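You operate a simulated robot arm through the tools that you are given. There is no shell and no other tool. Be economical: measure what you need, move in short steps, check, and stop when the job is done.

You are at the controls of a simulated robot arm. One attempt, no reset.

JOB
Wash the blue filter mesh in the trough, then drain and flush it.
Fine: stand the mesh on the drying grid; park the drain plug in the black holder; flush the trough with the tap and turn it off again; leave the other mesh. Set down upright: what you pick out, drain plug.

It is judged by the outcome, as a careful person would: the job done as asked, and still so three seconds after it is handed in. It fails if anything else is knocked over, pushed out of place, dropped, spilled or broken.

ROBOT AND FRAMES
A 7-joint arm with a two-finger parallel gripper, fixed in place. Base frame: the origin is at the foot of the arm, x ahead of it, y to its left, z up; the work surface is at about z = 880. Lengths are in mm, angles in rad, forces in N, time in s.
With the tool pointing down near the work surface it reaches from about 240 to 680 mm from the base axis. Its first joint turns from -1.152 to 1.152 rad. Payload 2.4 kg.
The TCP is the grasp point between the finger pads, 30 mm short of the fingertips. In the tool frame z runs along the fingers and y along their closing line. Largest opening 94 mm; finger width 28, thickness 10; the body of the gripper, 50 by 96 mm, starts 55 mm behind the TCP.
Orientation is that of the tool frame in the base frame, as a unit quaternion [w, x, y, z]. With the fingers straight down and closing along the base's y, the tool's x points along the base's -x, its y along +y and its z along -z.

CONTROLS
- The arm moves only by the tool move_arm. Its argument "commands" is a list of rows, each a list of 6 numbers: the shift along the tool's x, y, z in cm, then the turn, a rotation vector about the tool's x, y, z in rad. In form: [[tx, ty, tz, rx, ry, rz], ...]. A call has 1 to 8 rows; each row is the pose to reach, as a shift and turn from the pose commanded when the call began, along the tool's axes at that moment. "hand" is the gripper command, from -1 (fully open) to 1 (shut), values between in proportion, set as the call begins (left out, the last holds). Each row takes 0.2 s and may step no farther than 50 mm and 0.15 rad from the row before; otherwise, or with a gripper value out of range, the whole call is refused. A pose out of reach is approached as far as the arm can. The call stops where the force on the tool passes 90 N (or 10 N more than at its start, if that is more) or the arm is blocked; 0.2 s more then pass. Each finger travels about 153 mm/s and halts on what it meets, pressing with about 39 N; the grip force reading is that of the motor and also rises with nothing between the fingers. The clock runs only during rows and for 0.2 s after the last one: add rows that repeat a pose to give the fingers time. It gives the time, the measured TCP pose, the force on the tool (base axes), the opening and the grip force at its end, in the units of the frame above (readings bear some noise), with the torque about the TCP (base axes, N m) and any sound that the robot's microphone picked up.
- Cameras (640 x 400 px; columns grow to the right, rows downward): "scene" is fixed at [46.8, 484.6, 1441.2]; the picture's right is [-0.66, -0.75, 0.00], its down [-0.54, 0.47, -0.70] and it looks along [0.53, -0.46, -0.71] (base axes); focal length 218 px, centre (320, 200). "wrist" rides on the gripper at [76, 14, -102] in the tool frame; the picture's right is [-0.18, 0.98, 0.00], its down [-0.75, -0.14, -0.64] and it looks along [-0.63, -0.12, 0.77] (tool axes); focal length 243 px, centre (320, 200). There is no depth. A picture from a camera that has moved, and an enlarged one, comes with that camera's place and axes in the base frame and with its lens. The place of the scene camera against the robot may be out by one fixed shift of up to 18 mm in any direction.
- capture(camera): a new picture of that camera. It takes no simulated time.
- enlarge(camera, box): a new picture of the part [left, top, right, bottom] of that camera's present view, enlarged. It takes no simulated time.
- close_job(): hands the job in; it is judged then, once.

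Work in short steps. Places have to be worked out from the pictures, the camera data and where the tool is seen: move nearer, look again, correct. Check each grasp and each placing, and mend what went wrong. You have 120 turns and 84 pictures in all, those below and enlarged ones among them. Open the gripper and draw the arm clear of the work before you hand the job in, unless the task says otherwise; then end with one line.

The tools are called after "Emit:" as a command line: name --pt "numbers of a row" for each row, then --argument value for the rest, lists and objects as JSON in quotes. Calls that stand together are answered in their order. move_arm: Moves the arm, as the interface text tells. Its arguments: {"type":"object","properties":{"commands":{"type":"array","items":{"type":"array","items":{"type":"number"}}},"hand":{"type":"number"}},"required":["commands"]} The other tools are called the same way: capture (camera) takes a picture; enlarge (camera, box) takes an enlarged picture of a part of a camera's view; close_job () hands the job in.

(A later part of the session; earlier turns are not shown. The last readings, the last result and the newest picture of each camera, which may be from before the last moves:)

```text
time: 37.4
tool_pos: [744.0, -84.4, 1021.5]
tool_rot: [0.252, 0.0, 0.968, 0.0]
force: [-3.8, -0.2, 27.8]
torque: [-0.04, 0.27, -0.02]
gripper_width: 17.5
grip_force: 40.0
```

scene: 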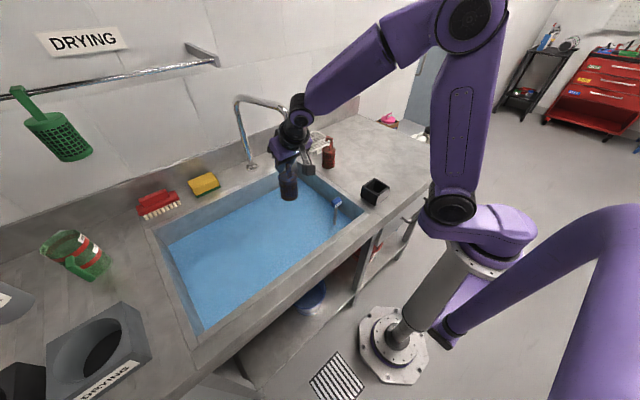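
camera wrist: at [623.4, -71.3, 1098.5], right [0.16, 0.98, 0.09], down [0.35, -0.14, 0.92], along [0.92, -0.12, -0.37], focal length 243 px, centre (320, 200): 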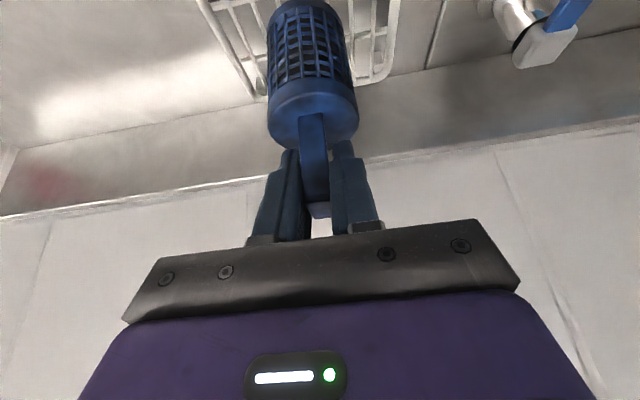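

Contact (16–28 N). Ease off 2 mm and open.

Emit:
move_arm --pt "-0.13 0 -0.25 0 0 0" --pt "-0.13 0 -0.25 0 0 0"

Emit:
move_arm --pt "0 0 0 0 0 0" --pt "0 0 0 0 0 0" --pt "0 0 0 0 0 0" --hand -0.4

Emit:
move_arm --pt "-1.5 0 -2.7 0 0 0" --pt "-3.3 0 -6 0 0 0" --pt "-5 0 -9.2 0 0 0" --pt "-6 0 -11 0 0 0"

Emit:
enlarge --camera "scene" --box '[250, 80, 350, 180]'

Emit:
capture --camera "wrist"

```text
time: 38.0
tool_pos: [744.1, -84.4, 1021.2]
tool_rot: [0.249, -0.001, 0.968, 0.0]
force: [5.6, -0.8, 15.0]
torque: [0.02, -0.88, -0.02]
gripper_width: 17.3
grip_force: 39.1
```

```text
time: 38.8
tool_pos: [742.6, -83.7, 1019.7]
tool_rot: [0.246, -0.001, 0.969, 0.0]
force: [-0.2, -0.8, 0.4]
torque: [-0.02, 0.02, 0.02]
gripper_width: 66.0
grip_force: 0.0
```

```text
time: 39.8
tool_pos: [743.4, -84.7, 1145.9]
tool_rot: [0.247, 0.0, 0.969, 0.0]
force: [-0.4, -0.3, -0.2]
torque: [-0.01, -0.01, 0.0]
gripper_width: 65.8
grip_force: 0.0
```

```text
4.00 times, centred on (300, 130) of scene
camera zoom: at [46.8, 484.6, 1441.2], right [-0.66, -0.75, 0.0], down [-0.54, 0.47, -0.7], along [0.53, -0.46, -0.71], focal length 874 px, centre (400, 480)
```

zoom: 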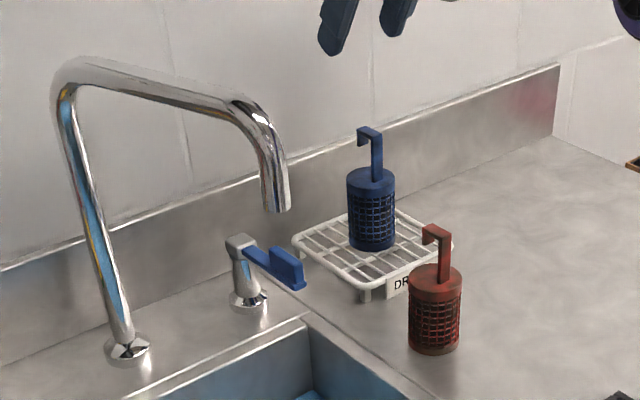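

```text
42 pictures are left
camera wrist: at [627.5, -69.6, 1199.2], right [0.16, 0.98, 0.09], down [0.35, -0.14, 0.92], along [0.92, -0.12, -0.37], focal length 243 px, centre (320, 200)
```

wrist: 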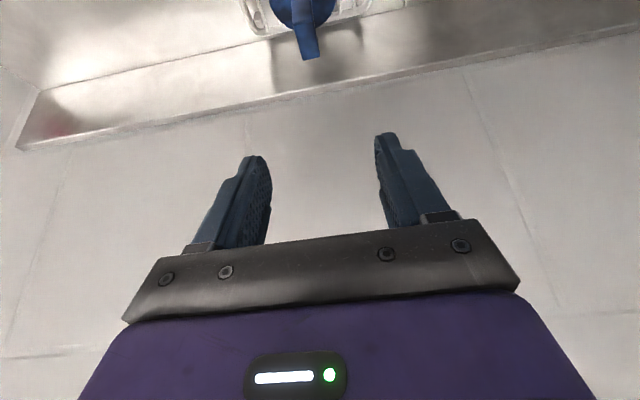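

Blue mesh stands upright on the grid. Retract the arm back to x≈400, then level the gripper over the plug area.

Emit:
move_arm --pt "3.8 0 -2.05 0 0 0" --pt "7.5 0 -4.1 0 0 0" --pt "11.3 0 -6.2 0 0 0" --pt "15 0 -8.2 0 0 0" --pt "18.8 0 -10.3 0 0 0" --pt "22.6 0 -12.3 0 0 0" --pt "26.4 0 -14.4 0 0 0" --pt "30.1 0 -16.4 0 0 0"

Emit:
move_arm --pt "0.3 4 0.6 0 0.14 0" --pt "0.6 8 1.2 0 0.28 0" --pt "1 12 1.8 0 0.42 0" --pt "1.4 16.5 2.6 0 0.5 0" --pt "1.4 16.5 2.6 0 0.5 0"

Emit:
capture --camera "wrist"

```text
time: 41.6
tool_pos: [398.6, -84.0, 1145.0]
tool_rot: [0.248, 0.0, 0.969, 0.0]
force: [0.6, -0.2, 0.9]
torque: [0.02, -0.01, 0.0]
gripper_width: 65.8
grip_force: 0.0
```

```text
time: 42.8
tool_pos: [399.6, 80.0, 1112.7]
tool_rot: [-0.001, 0.0, 1.0, 0.001]
force: [0.5, 0.0, 1.0]
torque: [-0.03, 0.03, 0.01]
gripper_width: 65.8
grip_force: 0.0
```

```text
41 pictures are left
camera wrist: at [324.4, 94.7, 1215.0], right [0.18, 0.98, 0.0], down [0.75, -0.14, 0.64], along [0.63, -0.12, -0.77], focal length 243 px, centre (320, 200)
```

wrist: 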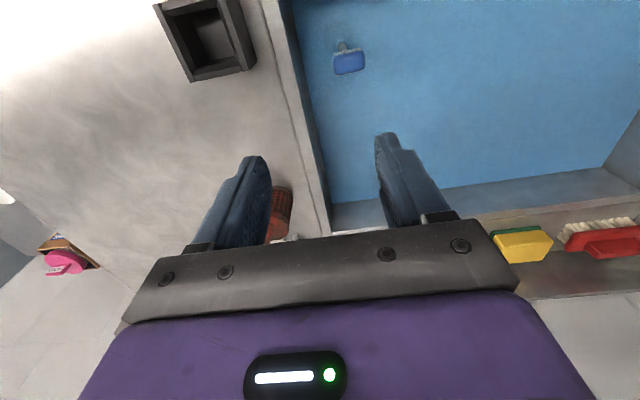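

Emit:
enlarge --camera "wrist" --box '[140, 0, 400, 110]'

```text
2.46 times, centred on (270, 55) of wrist
camera zoom: at [324.4, 94.7, 1215.0], right [0.18, 0.98, 0.0], down [0.75, -0.14, 0.64], along [0.63, -0.12, -0.77], focal length 597 px, centre (443, 557)
```

zoom: 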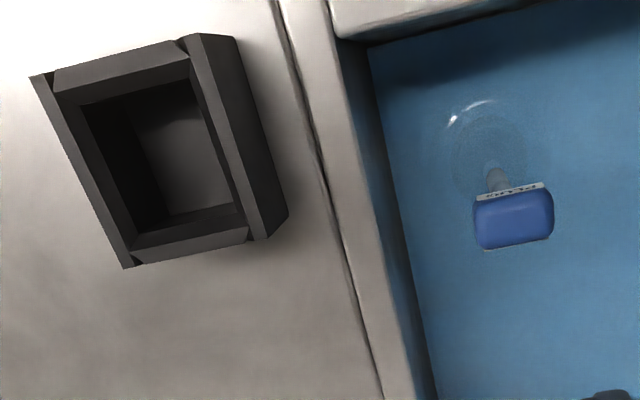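

Triangulated from two wrist views: plug handle top centre (385,115,908), ~36 mm wide in y; holder top centre (333,-27,927). Align above the plug and descend most of the way.

Emit:
move_arm --pt "0.8 1.8 3 0 0 0" --pt "1.46 3.5 6 0 0 0" --pt "1.46 3.5 10 0 0 0" --pt "1.46 3.5 14 0 0 0" --pt "1.46 3.5 16.5 0 0 0" --pt "1.46 3.5 16.5 0 0 0"

Emit:
capture --camera "wrist"

Emit:
enlarge --camera "scene" --box '[290, 140, 410, 240]'

```text
time: 44.2
tool_pos: [385.0, 113.6, 950.6]
tool_rot: [0.0, 0.0, 1.0, 0.0]
force: [-0.3, 0.1, 0.7]
torque: [0.01, 0.01, -0.02]
gripper_width: 65.5
grip_force: 0.1
```

```text
39 pictures are left
camera wrist: at [309.6, 129.8, 1052.2], right [0.18, 0.98, 0.0], down [0.75, -0.14, 0.64], along [0.63, -0.12, -0.77], focal length 243 px, centre (320, 200)
```

wrist: 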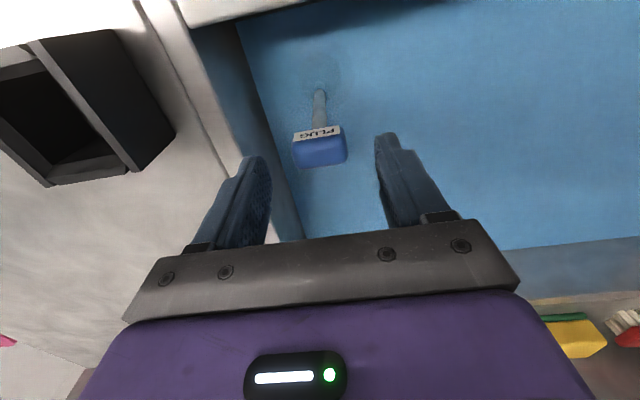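

```text
4.00 times, centred on (350, 190) of scene
camera zoom: at [46.8, 484.6, 1441.2], right [-0.66, -0.75, 0.0], down [-0.54, 0.47, -0.7], along [0.53, -0.46, -0.71], focal length 874 px, centre (200, 240)
```

zoom: 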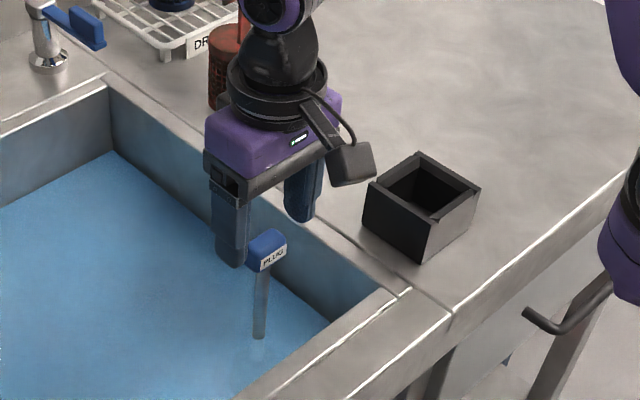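

Alignment confirmed. Lower to z≈899 and close on the handle.

Emit:
move_arm --pt "0 0.1 2.5 0 0 0" --pt "0 0.1 5.1 0 0 0" --pt "0 0.1 5.1 0 0 0"

Emit:
move_arm --pt "0 0 0 0 0 0" --pt "0 0 0 0 0 0" --pt "0 0 0 0 0 0" --hand 1

Emit:
capture --camera "wrist"

```text
time: 45.0
tool_pos: [385.0, 119.4, 900.0]
tool_rot: [0.0, -0.001, 1.0, 0.0]
force: [-0.1, -0.4, -0.6]
torque: [-0.03, -0.02, 0.01]
gripper_width: 65.8
grip_force: 0.1
```

```text
time: 45.8
tool_pos: [385.3, 118.8, 900.1]
tool_rot: [0.0, 0.001, 1.0, 0.001]
force: [2.2, -2.0, -0.2]
torque: [-0.39, -0.17, 0.01]
gripper_width: 37.9
grip_force: 38.8
```

```text
37 pictures are left
camera wrist: at [309.5, 132.8, 1002.1], right [0.18, 0.98, 0.0], down [0.75, -0.14, 0.64], along [0.63, -0.12, -0.77], focal length 243 px, centre (320, 200)
```

wrist: 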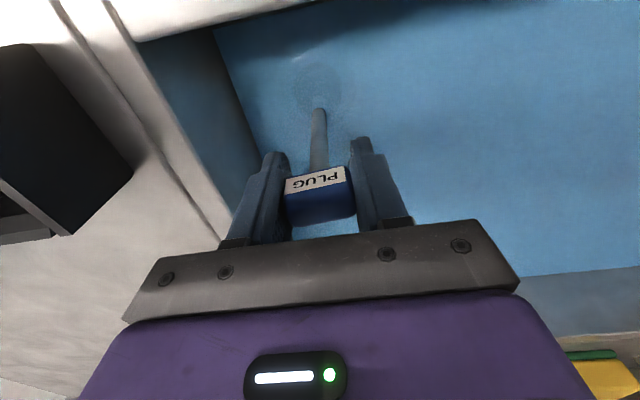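

Handle gripped. Pull the plug straight up, ~235 mm.

Emit:
move_arm --pt "0 0 -1 0 0 0" --pt "0 0 -3 0 0 0" --pt "0 0 -6 0 0 0" --pt "0 0 -10 0 0 0" --pt "0 0 -14 0 0 0" --pt "0 0 -18 0 0 0" --pt "0 0 -22 0 0 0" --pt "0 0 -23.5 0 0 0"

Emit:
capture --camera "scene"

Emit:
capture --camera "wrist"

```text
time: 47.6
tool_pos: [385.1, 118.4, 1136.4]
tool_rot: [0.0, 0.0, 1.0, 0.0]
force: [0.1, 0.3, -2.4]
torque: [0.04, 0.0, -0.02]
gripper_width: 37.3
grip_force: 39.1
```

```text
36 pictures are left
```

scene: 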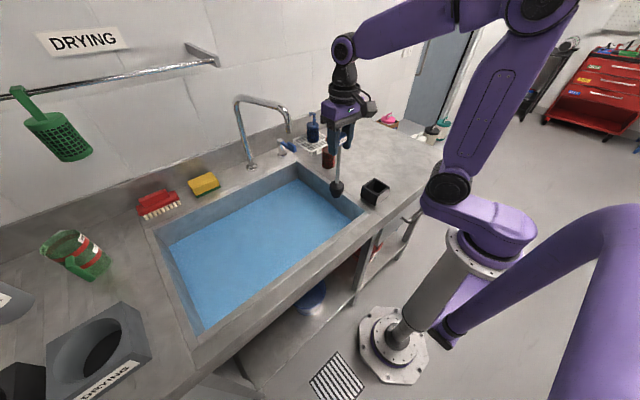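

```text
35 pictures are left
camera wrist: at [308.7, 132.5, 1237.7], right [0.18, 0.98, 0.0], down [0.75, -0.14, 0.64], along [0.63, -0.12, -0.77], focal length 243 px, centre (320, 200)
```

wrist: 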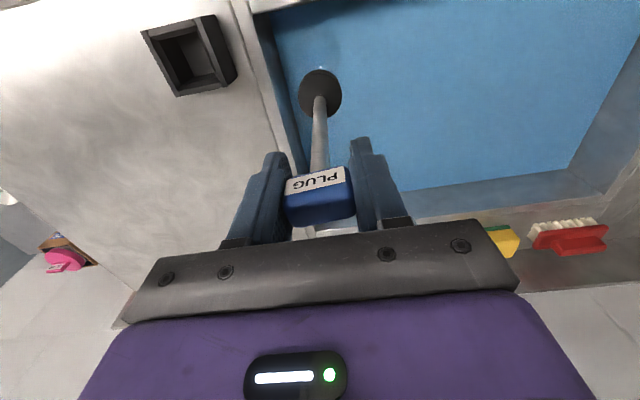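

Plug out, hanging straight below the TCP, stopper ~45 mm wide. Measure the holder again from here.

Emit:
enlarge --camera "wrist" --box '[130, 0, 350, 130]'

Emit:
enlarge --camera "scene" --box '[310, 110, 410, 210]'

```text
2.91 times, centred on (240, 65) of wrist
camera zoom: at [308.7, 132.5, 1237.7], right [0.18, 0.98, 0.0], down [0.75, -0.14, 0.64], along [0.63, -0.12, -0.77], focal length 706 px, centre (553, 593)
```

zoom: 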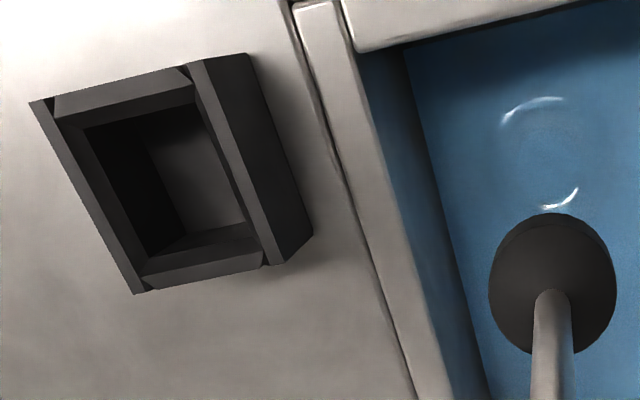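

```text
4.00 times, centred on (360, 160) of scene
camera zoom: at [46.8, 484.6, 1441.2], right [-0.66, -0.75, 0.0], down [-0.54, 0.47, -0.7], along [0.53, -0.46, -0.71], focal length 874 px, centre (160, 360)
```

zoom: 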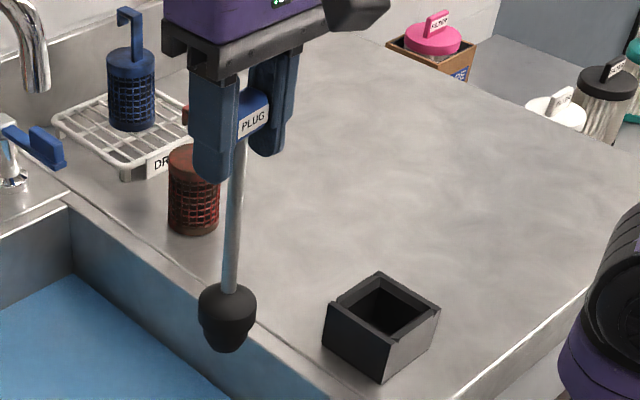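

Holder top centre again (333,-28,927). Move the plug over it.

Emit:
move_arm --pt "1.3 -3.7 0 0 0 0" --pt "2.6 -7.4 0 0 0 0" --pt "3.9 -11 0 0 0 0" --pt "5.2 -14.6 0 0 0 0" --pt "5.2 -14.6 0 0 0 0" --pt "5.2 -14.6 0 0 0 0"

Emit:
capture --camera "wrist"

Emit:
enlarge --camera "scene" --box '[330, 110, 420, 210]'

```text
time: 49.0
tool_pos: [334.5, -28.9, 1134.5]
tool_rot: [-0.001, 0.0, 1.0, 0.0]
force: [0.5, -0.2, -0.9]
torque: [0.02, 0.0, 0.0]
gripper_width: 37.6
grip_force: 38.8
```

```text
32 pictures are left
camera wrist: at [258.2, -14.0, 1235.7], right [0.18, 0.98, 0.0], down [0.75, -0.14, 0.64], along [0.63, -0.12, -0.77], focal length 243 px, centre (320, 200)
```

wrist: 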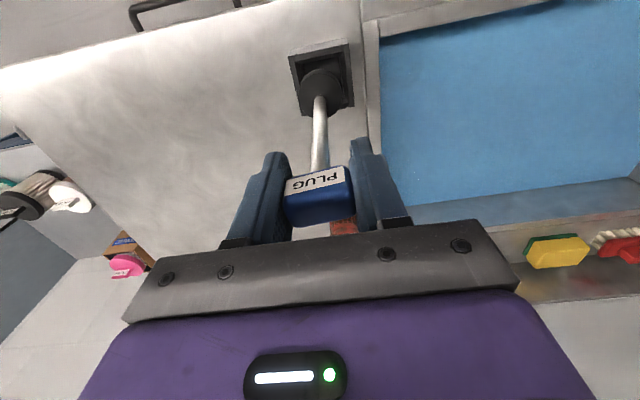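

```text
4.00 times, centred on (375, 160) of scene
camera zoom: at [46.8, 484.6, 1441.2], right [-0.66, -0.75, 0.0], down [-0.54, 0.47, -0.7], along [0.53, -0.46, -0.71], focal length 874 px, centre (100, 360)
```

zoom: 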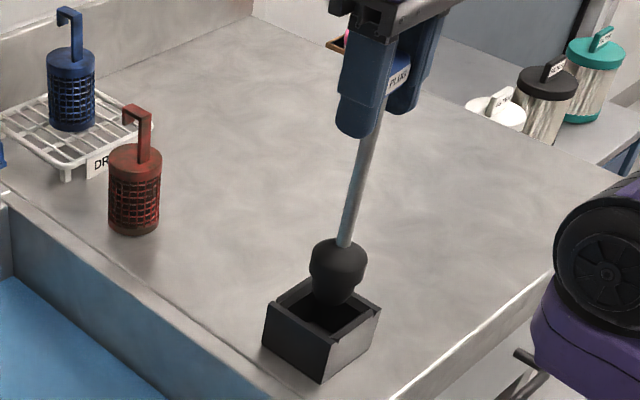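

Emit:
enlarge --camera "wrist" --box '[260, 20, 380, 140]'

```text
3.33 times, centred on (320, 80) of wrist
camera zoom: at [258.2, -14.0, 1235.7], right [0.18, 0.98, 0.0], down [0.75, -0.14, 0.64], along [0.63, -0.12, -0.77], focal length 809 px, centre (320, 600)
```

zoom: 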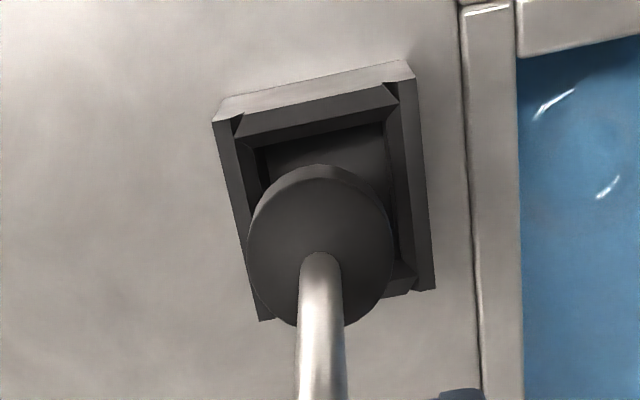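

Relative to the holder the plug is ~3 mm too far toward -y. Correct by 2.5 mm and lower 45 mm.

Emit:
move_arm --pt "0 0.25 0 0 0 0" --pt "0 0.25 1.5 0 0 0" --pt "0 0.25 3 0 0 0" --pt "0 0.25 4.5 0 0 0" --pt "0 0.25 4.5 0 0 0"

Emit:
enlarge --camera "wrist" --box '[260, 20, 380, 140]'

Emit:
enlarge --camera "scene" --box '[340, 130, 410, 210]'

```text
time: 50.2
tool_pos: [331.8, -25.0, 1087.1]
tool_rot: [0.0, 0.0, 1.0, 0.0]
force: [0.6, 0.5, -1.7]
torque: [-0.04, -0.01, 0.02]
gripper_width: 37.1
grip_force: 39.3
```

```text
3.33 times, centred on (320, 80) of wrist
camera zoom: at [256.2, -10.4, 1189.7], right [0.18, 0.98, 0.0], down [0.75, -0.14, 0.64], along [0.63, -0.12, -0.77], focal length 809 px, centre (320, 600)
```

zoom: 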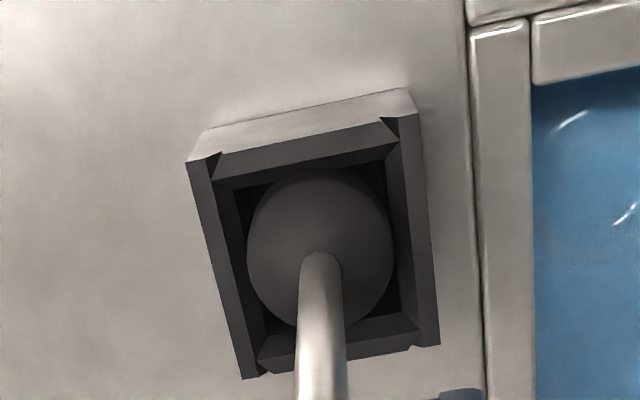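

```text
5.00 times, centred on (375, 170) of scene
camera zoom: at [46.8, 484.6, 1441.2], right [-0.66, -0.75, 0.0], down [-0.54, 0.47, -0.7], along [0.53, -0.46, -0.71], focal length 1092 px, centre (45, 350)
```

zoom: 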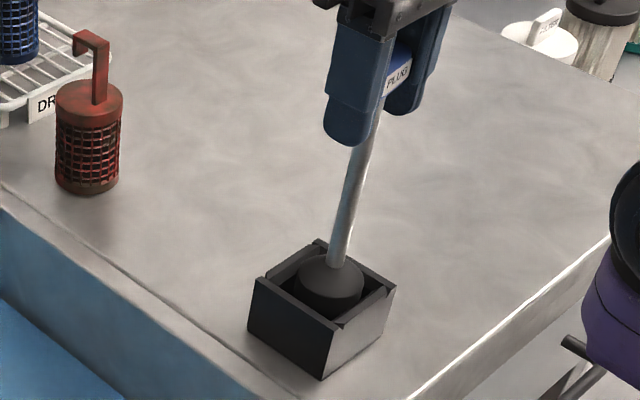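

Centred in the opening. Lower in steps to contact.

Emit:
move_arm --pt "0 0 1 0 0 0" --pt "0 0 2 0 0 0" --pt "0 0 2.4 0 0 0" --pt "0 0 2.4 0 0 0"

Emit:
move_arm --pt "0 0 0.3 0 0 0" --pt "0 0 0.3 0 0 0"

Emit:
enlarge --camera "scene" --box '[340, 130, 410, 210]'

```text
time: 51.2
tool_pos: [333.3, -25.2, 1065.6]
tool_rot: [0.002, 0.001, 1.0, 0.0]
force: [1.5, 0.3, 31.4]
torque: [-0.02, -0.5, -0.09]
gripper_width: 37.5
grip_force: 39.3
```

```text
time: 51.8
tool_pos: [333.6, -26.0, 1063.3]
tool_rot: [0.001, 0.0, 1.0, 0.0]
force: [0.1, 0.3, 31.9]
torque: [0.09, -0.12, -0.14]
gripper_width: 37.3
grip_force: 39.3
```

```text
5.00 times, centred on (375, 170) of scene
camera zoom: at [46.4, 484.6, 1441.2], right [-0.66, -0.75, 0.0], down [-0.54, 0.47, -0.7], along [0.53, -0.46, -0.71], focal length 1092 px, centre (45, 350)
```

zoom: 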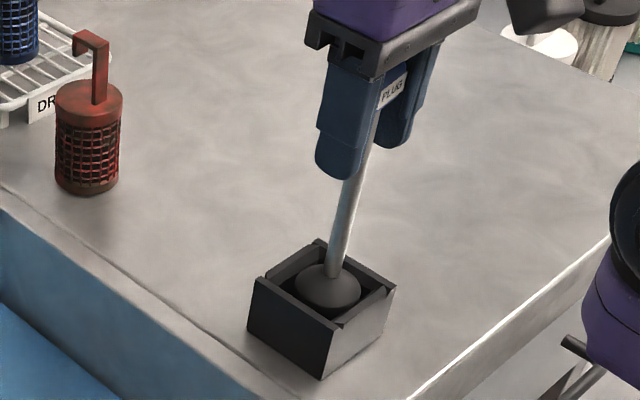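

Bottomed in the holder (31 N). Ease up slightly and open.

Emit:
move_arm --pt "0 0 -0.25 0 0 0" --pt "0 0 -0.25 0 0 0"

Emit:
move_arm --pt "0 0 0 0 0 0" --pt "0 0 0 0 0 0" --pt "0 0 0 0 0 0" --hand -0.5

Emit:
move_arm --pt "0 0 -3 0 0 0" --pt "0 0 -7 0 0 0" --pt "0 0 -11 0 0 0" --pt "0 0 -11 0 0 0"

Emit:
capture --camera "scene"

Emit:
capture --camera "wrist"

```text
time: 52.4
tool_pos: [331.8, -26.1, 1063.6]
tool_rot: [-0.003, 0.0, 1.0, -0.001]
force: [-0.1, 0.3, -1.2]
torque: [0.04, -0.18, -0.01]
gripper_width: 37.3
grip_force: 38.9
```

```text
time: 53.2
tool_pos: [332.5, -24.9, 1064.8]
tool_rot: [0.0, -0.001, 1.0, 0.0]
force: [-0.3, 0.0, 0.5]
torque: [-0.01, 0.0, 0.0]
gripper_width: 70.3
grip_force: 0.1
```

```text
time: 54.2
tool_pos: [332.0, -28.7, 1174.8]
tool_rot: [0.0, 0.0, 1.0, 0.0]
force: [-0.8, -0.5, 0.3]
torque: [0.02, -0.02, 0.01]
gripper_width: 70.5
grip_force: 0.2
```

```text
26 pictures are left
```

scene: 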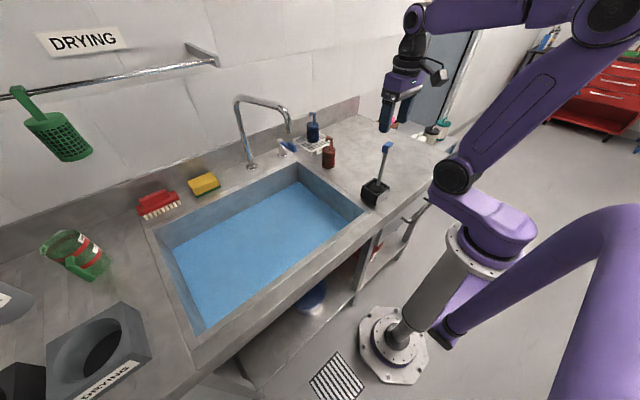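

```text
25 pictures are left
camera wrist: at [256.0, -14.0, 1276.8], right [0.18, 0.98, 0.0], down [0.75, -0.14, 0.64], along [0.63, -0.12, -0.77], focal length 243 px, centre (320, 200)
```

wrist: 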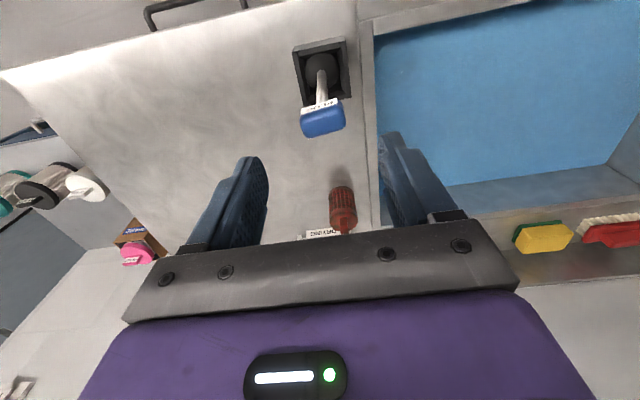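

Plug stands upright in the holder and the trough is draining. Now view the tap: move to (520,40,1115) pitched forward.

Emit:
move_arm --pt "-3.8 1.4 0 0 -0.12 0" --pt "-7.6 2.8 1 0 -0.24 0" --pt "-11.4 4.2 3 0 -0.36 0" --pt "-15.2 5.6 4.5 0 -0.48 0" --pt "-18.8 6.8 6 0 -0.5 0" --pt "-18.8 6.8 6 0 -0.5 0"

Emit:
capture --camera "wrist"

```text
time: 55.6
tool_pos: [521.2, 39.8, 1114.0]
tool_rot: [0.248, 0.0, 0.969, 0.0]
force: [0.2, 1.2, 0.6]
torque: [0.0, 0.0, -0.01]
gripper_width: 70.7
grip_force: 0.1
```

```text
24 pictures are left
camera wrist: at [406.3, 55.0, 1166.3], right [0.16, 0.98, 0.09], down [0.35, -0.14, 0.93], along [0.92, -0.12, -0.37], focal length 243 px, centre (320, 200)
```

wrist: 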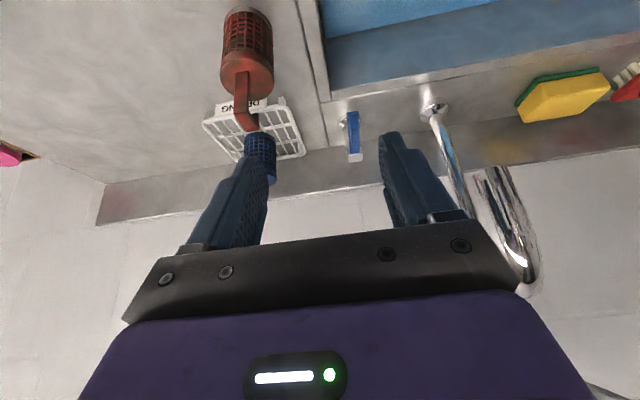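

Emit:
enlarge --camera "wrist" --box '[310, 80, 400, 180]'

Emit:
enlarge --camera "scene" --box '[265, 125, 325, 175]'

```text
4.00 times, centred on (355, 130) of wrist
camera zoom: at [406.3, 55.0, 1166.3], right [0.16, 0.98, 0.09], down [0.35, -0.14, 0.93], along [0.92, -0.12, -0.37], focal length 970 px, centre (180, 480)
```

zoom: 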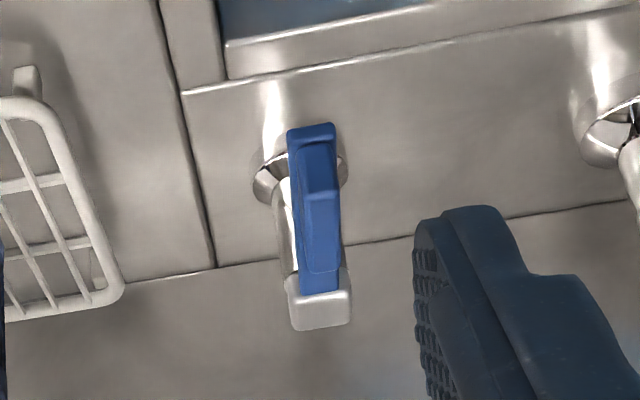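

```text
8.00 times, centred on (295, 150) of scene
camera zoom: at [46.8, 484.6, 1441.2], right [-0.66, -0.75, 0.0], down [-0.54, 0.47, -0.7], along [0.53, -0.46, -0.71], focal length 1748 px, centre (520, 600)
```

zoom: 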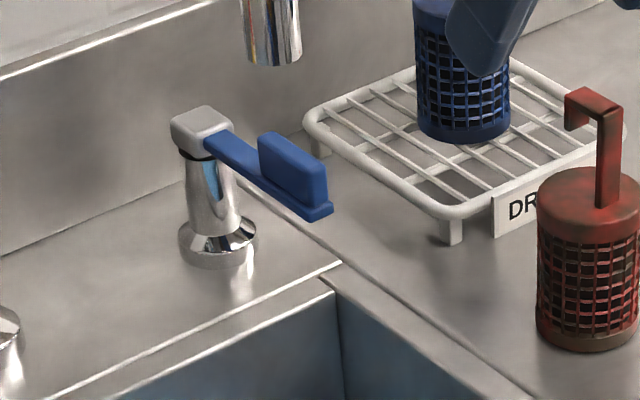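

The lever is a blue paddle on a blade running along -X from the post head at ≈(766,74), with a swivel ring – it turns about the vertical. Paddle centre ≈(697,75), top z≈967. Spout tip ≈(558,143,1101), so I'll come in near-vertical, straddling the paddle with the fingers ~32 mm apart.

Emit:
move_arm --pt "-3.3 0.5 2.2 0 0.0875 0" --pt "-6.6 1 4.4 0 0.175 0" --pt "-10 1.5 6.6 0 0.2625 0" --pt "-13.3 2 8.85 0 0.35 0" --pt "-13.3 2 8.85 0 0.35 0" --hand 0.32

Emit:
capture --camera "wrist"

Emit:
enlarge --camera "scene" --box '[210, 60, 370, 200]'

```text
time: 56.8
tool_pos: [677.8, 62.4, 1098.7]
tool_rot: [0.074, 0.0, 0.997, -0.001]
force: [-0.1, -0.6, -0.1]
torque: [0.01, 0.01, 0.0]
gripper_width: 31.9
grip_force: 0.1
```

```text
21 pictures are left
camera wrist: at [588.0, 76.7, 1187.5], right [0.18, 0.98, 0.03], down [0.65, -0.14, 0.75], along [0.74, -0.12, -0.67], focal length 243 px, centre (320, 200)
```

wrist: 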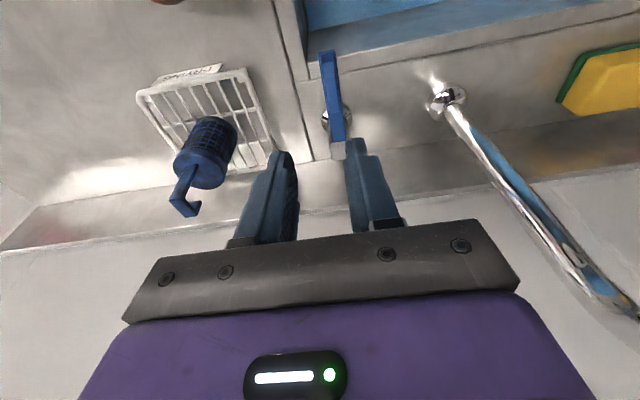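

```text
2.86 times, centred on (290, 130) of scene
camera zoom: at [46.8, 484.6, 1441.2], right [-0.66, -0.75, 0.0], down [-0.54, 0.47, -0.7], along [0.53, -0.46, -0.71], focal length 624 px, centre (406, 400)
```

zoom: 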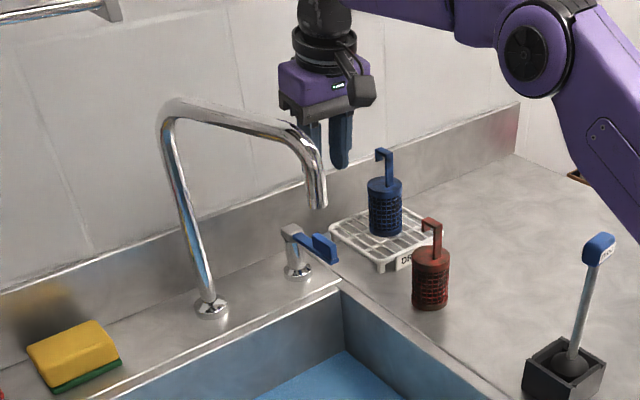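

Lever lies at y≈75, x 665–753. Align y and descend until the tips are just above the paddle, then check.

Emit:
move_arm --pt "-1 1.26 0.2 0 0 0" --pt "-0.6 1.26 3.5 0 0 0" --pt "-0.1 1.26 7 0 0 0" --pt "0.2 1.26 9.2 0 0 0" --pt "0.2 1.26 9.2 0 0 0"

Emit:
capture --camera "wrist"

Emit:
enlarge --camera "scene" --box '[250, 90, 340, 170]'

```text
time: 58.0
tool_pos: [694.5, 74.9, 1010.5]
tool_rot: [0.075, 0.0, 0.997, -0.001]
force: [-0.2, 0.1, -0.8]
torque: [0.02, -0.03, -0.02]
gripper_width: 31.8
grip_force: 0.1
```

```text
19 pictures are left
camera wrist: at [603.1, 88.4, 1099.3], right [0.18, 0.98, 0.03], down [0.65, -0.14, 0.75], along [0.74, -0.12, -0.66], focal length 243 px, centre (320, 200)
```

wrist: 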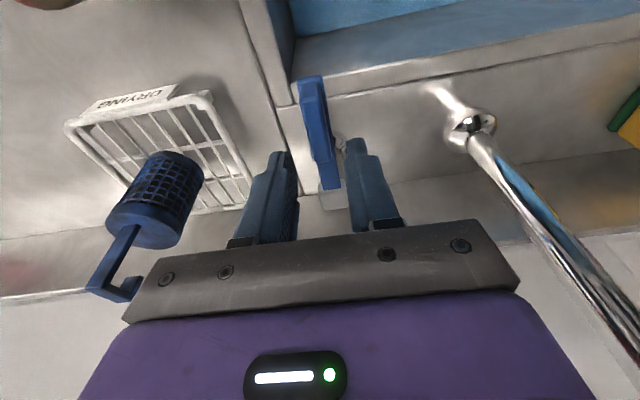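

```text
5.00 times, centred on (295, 130) of scene
camera zoom: at [46.8, 484.6, 1441.2], right [-0.66, -0.75, 0.0], down [-0.54, 0.47, -0.7], along [0.53, -0.46, -0.71], focal length 1092 px, centre (445, 550)
```

zoom: 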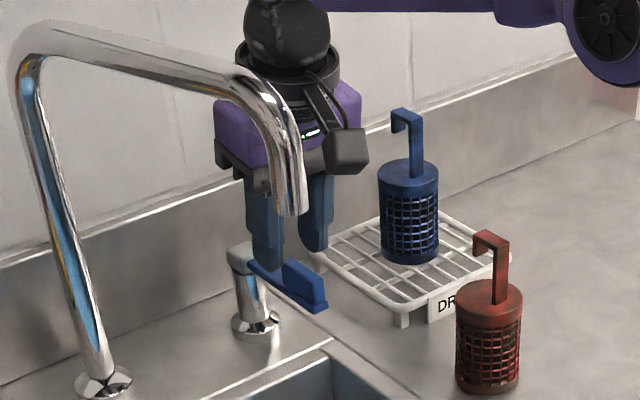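

Aligned. Lower 44 mm so the fingers straddle the lever.

Emit:
move_arm --pt "0.2 0 1.5 0 0 0" --pt "0.45 0 3 0 0 0" --pt "0.65 0 4.35 0 0 0" --pt "0.65 0 4.35 0 0 0"

Emit:
enlarge --camera "wrist" --box '[220, 60, 420, 250]'

```text
time: 59.0
tool_pos: [693.7, 73.9, 965.8]
tool_rot: [0.076, 0.001, 0.997, 0.0]
force: [0.0, 0.1, -0.6]
torque: [-0.03, 0.0, 0.01]
gripper_width: 31.9
grip_force: 0.1
```

```text
2.11 times, centred on (320, 155) of wrist
camera zoom: at [602.1, 87.8, 1055.1], right [0.18, 0.98, 0.03], down [0.65, -0.14, 0.75], along [0.74, -0.12, -0.66], focal length 511 px, centre (320, 295)
```

zoom: 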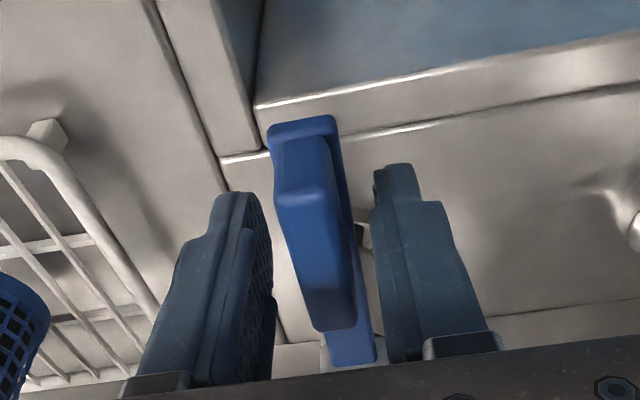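

Lever is between the fingers. Try swinging it toward -y (away from the spout), about the post axis, with the hand yawing along.

Emit:
move_arm --pt "-0.08 -1.09 0.01 -0.022 0 -0.147" --pt "-0.33 -2.16 0.05 -0.044 0 -0.294" --pt "-0.33 -2.16 0.05 -0.044 0 -0.294"

Emit:
enlarge --camera "scene" --box '[250, 90, 340, 170]'

```text
time: 59.8
tool_pos: [696.7, 63.3, 966.5]
tool_rot: [0.076, -0.155, 0.985, 0.014]
force: [7.5, 29.6, 1.0]
torque: [-0.35, -0.02, -0.71]
gripper_width: 46.9
grip_force: 12.6
```

```text
5.00 times, centred on (295, 130) of scene
camera zoom: at [46.9, 485.5, 1440.9], right [-0.66, -0.75, 0.0], down [-0.54, 0.47, -0.7], along [0.53, -0.46, -0.71], focal length 1092 px, centre (445, 550)
```

zoom: 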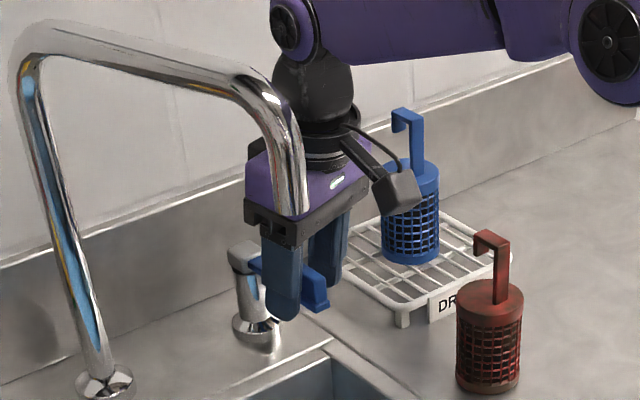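

Resisted (30 N, fingers forced apart) – it doesn't turn that way. Return and try toward +y slightly.

Emit:
move_arm --pt "0.2 1.1 -0.03 0.022 0 0.147" --pt "0.33 2.16 -0.05 0.044 0 0.294" --pt "0.33 2.16 -0.05 0.044 0 0.294"

Emit:
move_arm --pt "-0.08 1.09 0.01 0.022 0 0.147" --pt "-0.2 1.7 0.03 0.033 0 0.22" --pt "-0.2 1.7 0.03 0.033 0 0.22"

Emit:
enlarge --camera "wrist" --box '[220, 60, 420, 250]'

```text
time: 60.6
tool_pos: [687.8, 67.6, 964.7]
tool_rot: [0.073, 0.003, 0.997, -0.001]
force: [-0.3, -0.4, 1.0]
torque: [-0.01, 0.01, 0.01]
gripper_width: 32.0
grip_force: 0.0
```

```text
time: 61.4
tool_pos: [689.6, 88.2, 966.3]
tool_rot: [0.075, 0.111, 0.991, -0.009]
force: [0.6, -1.2, -0.4]
torque: [-0.01, 0.01, -0.02]
gripper_width: 32.1
grip_force: 0.1
```

```text
2.11 times, centred on (320, 155) of wrist
camera zoom: at [604.0, 122.3, 1055.4], right [0.4, 0.92, 0.03], down [0.6, -0.28, 0.75], along [0.69, -0.28, -0.66], focal length 511 px, centre (320, 295)
```

zoom: 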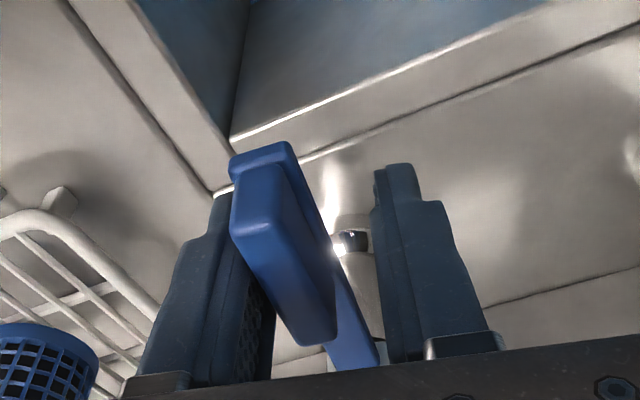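

No resistance yet—continue a further 0.15 rad.

Emit:
move_arm --pt "-0.08 1.09 0.01 0.022 0 0.147" --pt "-0.08 1.09 0.01 0.022 0 0.147"

Emit:
enlarge --camera "wrist" --box '[220, 60, 420, 250]'

```text
time: 62.0
tool_pos: [692.2, 99.2, 965.7]
tool_rot: [0.073, 0.184, 0.98, -0.013]
force: [0.8, 0.0, -1.1]
torque: [0.01, 0.03, 0.0]
gripper_width: 31.9
grip_force: 0.0
```

```text
2.11 times, centred on (320, 155) of wrist
camera zoom: at [612.3, 146.2, 1055.8], right [0.53, 0.85, 0.03], down [0.55, -0.37, 0.75], along [0.65, -0.38, -0.66], focal length 511 px, centre (320, 295)
```

zoom: 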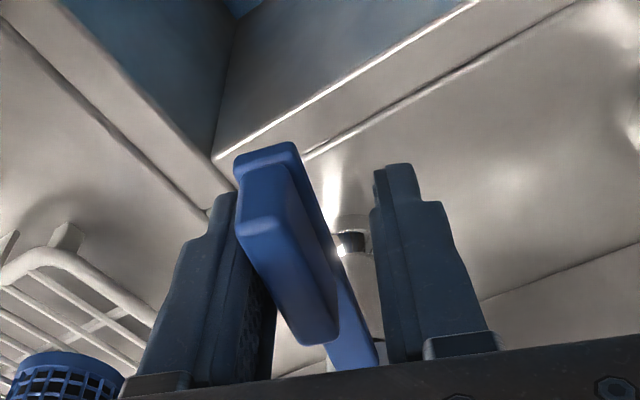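

The lever follows the hand freely toward +y. Check the clearance to the spout and whether water runs.

Emit:
enlarge --camera "scene" --box '[220, 70, 360, 190]'

```text
3.33 times, centred on (290, 130) of scene
camera zoom: at [46.8, 484.6, 1441.2], right [-0.66, -0.75, 0.0], down [-0.54, 0.47, -0.7], along [0.53, -0.46, -0.71], focal length 728 px, centre (420, 433)
```

zoom: 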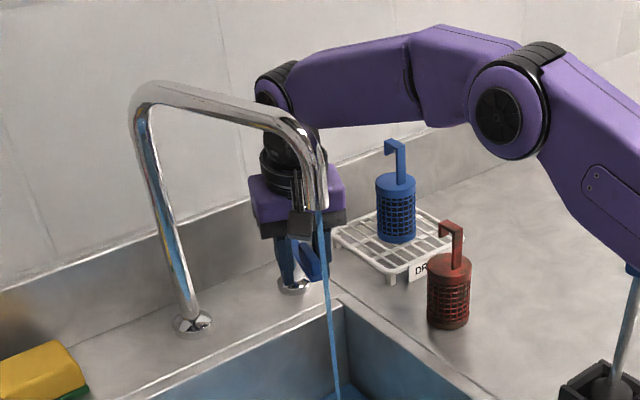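

Water is running from the spout into the trough. Hold to flush for several seconds.

Emit:
move_arm --pt "0 0 0 0 0 0" --pt "0 0 0 0 0 0" --pt "0 0 0 0 0 0" --pt "0 0 0 0 0 0" --pt "0 0 0 0 0 0" --pt "0 0 0 0 0 0" --pt "0 0 0 0 0 0" --pt "0 0 0 0 0 0"

Emit:
move_arm --pt "0 0 0 0 0 0" --pt "0 0 0 0 0 0" --pt "0 0 0 0 0 0" --pt "0 0 0 0 0 0" --pt "0 0 0 0 0 0" --pt "0 0 0 0 0 0" --pt "0 0 0 0 0 0" --pt "0 0 0 0 0 0"

Emit:
move_arm --pt "0 0 0 0 0 0" --pt "0 0 0 0 0 0" --pt "0 0 0 0 0 0" --pt "0 0 0 0 0 0" --pt "0 0 0 0 0 0" --pt "0 0 0 0 0 0" --pt "0 0 0 0 0 0" --pt "0 0 0 0 0 0"

Emit:
capture --camera "scene"

```text
time: 63.8
tool_pos: [691.7, 99.8, 966.2]
tool_rot: [0.073, 0.184, 0.98, -0.015]
force: [0.1, 0.2, 0.0]
torque: [0.0, 0.0, -0.02]
gripper_width: 32.0
grip_force: 0.0
```

```text
time: 65.6
tool_pos: [691.2, 100.2, 966.1]
tool_rot: [0.074, 0.185, 0.98, -0.014]
force: [0.1, 0.2, -0.4]
torque: [-0.02, 0.04, -0.02]
gripper_width: 31.7
grip_force: 0.1
```

```text
time: 67.4
tool_pos: [690.9, 100.2, 966.0]
tool_rot: [0.074, 0.184, 0.98, -0.014]
force: [0.1, 0.8, 0.2]
torque: [0.01, 0.04, 0.02]
gripper_width: 31.9
grip_force: 0.0
```

```text
12 pictures are left
```

scene: 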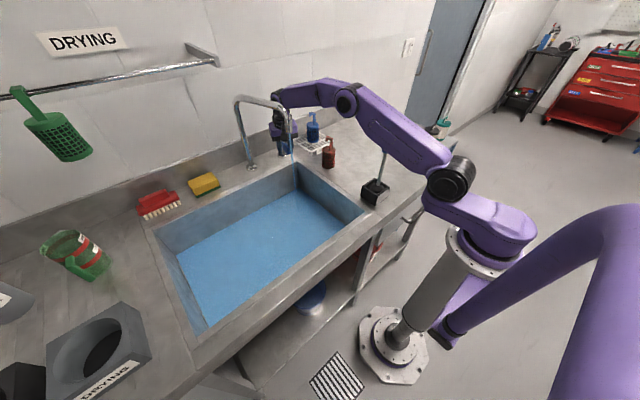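

Trough is still draining (about 30 mm left). Keep the tap running while it empties.

Emit:
move_arm --pt "0 0 0 0 0 0" --pt "0 0 0 0 0 0" --pt "0 0 0 0 0 0" --pt "0 0 0 0 0 0" --pt "0 0 0 0 0 0" --pt "0 0 0 0 0 0" --pt "0 0 0 0 0 0" --pt "0 0 0 0 0 0"

Emit:
move_arm --pt "0 0 0 0 0 0" --pt "0 0 0 0 0 0" --pt "0 0 0 0 0 0" --pt "0 0 0 0 0 0" --pt "0 0 0 0 0 0" --pt "0 0 0 0 0 0" --pt "0 0 0 0 0 0" --pt "0 0 0 0 0 0"

Emit:
move_arm --pt "0 0 0 0 0 0" --pt "0 0 0 0 0 0" --pt "0 0 0 0 0 0" --pt "0 0 0 0 0 0" --pt "0 0 0 0 0 0" --pt "0 0 0 0 0 0" --pt "0 0 0 0 0 0" --pt "0 0 0 0 0 0"

Emit:
move_arm --pt "0 0 0 0 0 0" --pt "0 0 0 0 0 0" --pt "0 0 0 0 0 0" --pt "0 0 0 0 0 0" --pt "0 0 0 0 0 0" --pt "0 0 0 0 0 0" --pt "0 0 0 0 0 0" --pt "0 0 0 0 0 0"

Emit:
move_arm --pt "0 0 0 0 0 0" --pt "0 0 0 0 0 0" --pt "0 0 0 0 0 0" --pt "0 0 0 0 0 0" --pt "0 0 0 0 0 0" --pt "0 0 0 0 0 0" --pt "0 0 0 0 0 0" --pt "0 0 0 0 0 0"

Emit:
move_arm --pt "0 0 0 0 0 0" --pt "0 0 0 0 0 0" --pt "0 0 0 0 0 0" --pt "0 0 0 0 0 0" --pt "0 0 0 0 0 0" --pt "0 0 0 0 0 0" --pt "0 0 0 0 0 0" --pt "0 0 0 0 0 0"

Emit:
capture --camera "scene"

```text
time: 69.2
tool_pos: [691.2, 98.6, 967.3]
tool_rot: [0.074, 0.185, 0.98, -0.014]
force: [-0.3, -0.3, 0.1]
torque: [0.0, -0.02, -0.01]
gripper_width: 31.8
grip_force: 0.1
```

```text
time: 71.0
tool_pos: [691.9, 99.3, 967.4]
tool_rot: [0.073, 0.184, 0.98, -0.015]
force: [0.1, 0.0, 0.2]
torque: [0.01, 0.0, 0.02]
gripper_width: 32.1
grip_force: 0.0
```

```text
time: 72.8
tool_pos: [692.2, 99.3, 966.1]
tool_rot: [0.073, 0.185, 0.98, -0.014]
force: [-0.6, 1.0, -0.4]
torque: [0.01, 0.01, 0.02]
gripper_width: 32.2
grip_force: 0.1
```

```text
time: 74.6
tool_pos: [690.7, 100.0, 965.2]
tool_rot: [0.073, 0.185, 0.98, -0.014]
force: [-0.3, -0.6, -0.6]
torque: [-0.03, 0.03, 0.01]
gripper_width: 32.1
grip_force: 0.0
```

```text
time: 76.4
tool_pos: [690.3, 100.9, 966.0]
tool_rot: [0.074, 0.184, 0.98, -0.013]
force: [-0.2, 0.0, 0.3]
torque: [-0.02, 0.0, 0.04]
gripper_width: 31.8
grip_force: 0.0
```

```text
time: 78.2
tool_pos: [692.1, 98.8, 966.0]
tool_rot: [0.073, 0.185, 0.98, -0.014]
force: [0.2, 0.1, 0.0]
torque: [0.0, 0.01, 0.01]
gripper_width: 31.7
grip_force: 0.1
```

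```text
11 pictures are left
```

scene: 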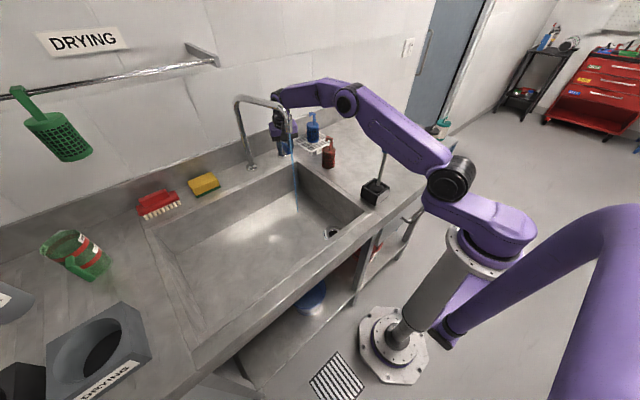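

Trough is empty now with the tap still running. Flush on for a few more seconds and inspect the floor.

Emit:
move_arm --pt "0 0 0 0 0 0" --pt "0 0 0 0 0 0" --pt "0 0 0 0 0 0" --pt "0 0 0 0 0 0" --pt "0 0 0 0 0 0" --pt "0 0 0 0 0 0" --pt "0 0 0 0 0 0" --pt "0 0 0 0 0 0"

Emit:
move_arm --pt "0 0 0 0 0 0" --pt "0 0 0 0 0 0" --pt "0 0 0 0 0 0" --pt "0 0 0 0 0 0" --pt "0 0 0 0 0 0" --pt "0 0 0 0 0 0" --pt "0 0 0 0 0 0" --pt "0 0 0 0 0 0"

Emit:
move_arm --pt "0 0 0 0 0 0" --pt "0 0 0 0 0 0" --pt "0 0 0 0 0 0" --pt "0 0 0 0 0 0" --pt "0 0 0 0 0 0" --pt "0 0 0 0 0 0" --pt "0 0 0 0 0 0" --pt "0 0 0 0 0 0"

Emit:
move_arm --pt "0 0 0 0 0 0" --pt "0 0 0 0 0 0" --pt "0 0 0 0 0 0" --pt "0 0 0 0 0 0" --pt "0 0 0 0 0 0" --pt "0 0 0 0 0 0" --pt "0 0 0 0 0 0" --pt "0 0 0 0 0 0"

Emit:
enlarge --camera "scene" --box '[140, 90, 400, 340]'

```text
time: 80.0
tool_pos: [691.9, 100.1, 966.5]
tool_rot: [0.074, 0.184, 0.98, -0.013]
force: [0.7, 0.9, 0.4]
torque: [-0.02, 0.01, -0.01]
gripper_width: 31.8
grip_force: 0.0
```

```text
time: 81.8
tool_pos: [690.3, 99.4, 966.7]
tool_rot: [0.074, 0.185, 0.98, -0.014]
force: [-0.2, 0.5, -0.7]
torque: [0.02, 0.01, 0.01]
gripper_width: 32.2
grip_force: 0.1
```

```text
time: 83.6
tool_pos: [691.6, 100.6, 967.1]
tool_rot: [0.073, 0.184, 0.98, -0.014]
force: [0.3, 0.0, 0.4]
torque: [-0.02, 0.01, 0.05]
gripper_width: 32.0
grip_force: 0.2
```

```text
time: 85.4
tool_pos: [690.8, 99.4, 965.9]
tool_rot: [0.074, 0.184, 0.98, -0.014]
force: [-0.5, 0.1, 0.1]
torque: [-0.02, 0.01, 0.0]
gripper_width: 31.8
grip_force: 0.1
```

```text
1.60 times, centred on (270, 215) of scene
camera zoom: at [46.8, 484.6, 1441.2], right [-0.66, -0.75, 0.0], down [-0.54, 0.47, -0.7], along [0.53, -0.46, -0.71], focal length 350 px, centre (400, 176)
```

zoom: 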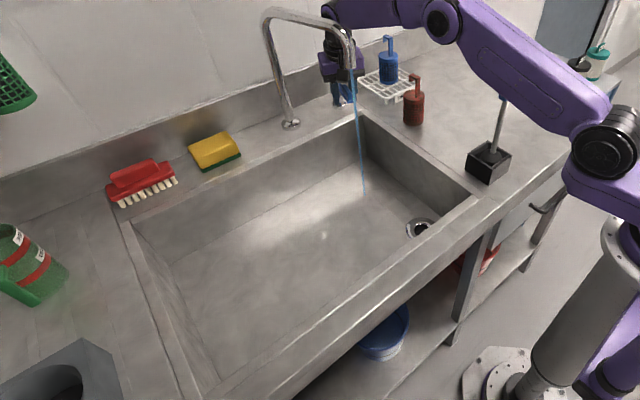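

Trough is clean and empty. Swing the lever back to its stop to turn off the tap.

Emit:
move_arm --pt "-0.08 -1.15 0.01 -0.022 0 -0.147" --pt "-0.33 -2.3 0.05 -0.044 0 -0.294" --pt "-0.5 -2.8 0.07 -0.054 0 -0.363" --pt "-0.85 -3.6 0.12 -0.07 0 -0.46" --pt "-0.85 -3.6 0.12 -0.07 0 -0.46"

Emit:
enlarge --camera "scene" --box '[230, 80, 350, 200]'

```text
time: 86.6
tool_pos: [685.7, 66.5, 966.3]
tool_rot: [0.075, -0.049, 0.996, 0.005]
force: [2.6, 9.4, -2.1]
torque: [-0.15, -0.1, -0.22]
gripper_width: 37.4
grip_force: 4.6
```

```text
3.33 times, centred on (290, 140) of scene
camera zoom: at [46.9, 484.9, 1441.1], right [-0.66, -0.75, 0.0], down [-0.54, 0.47, -0.7], along [0.53, -0.46, -0.71], focal length 728 px, centre (420, 400)
```

zoom: 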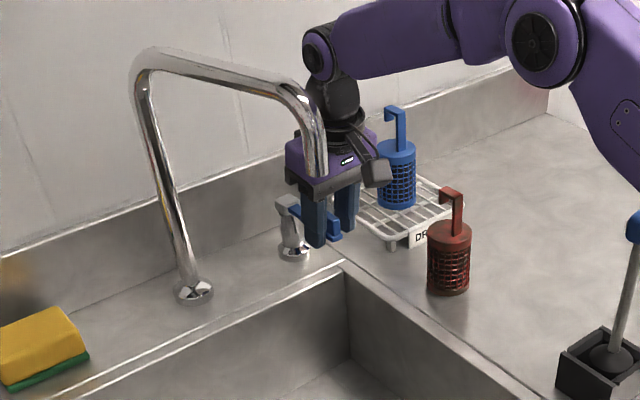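

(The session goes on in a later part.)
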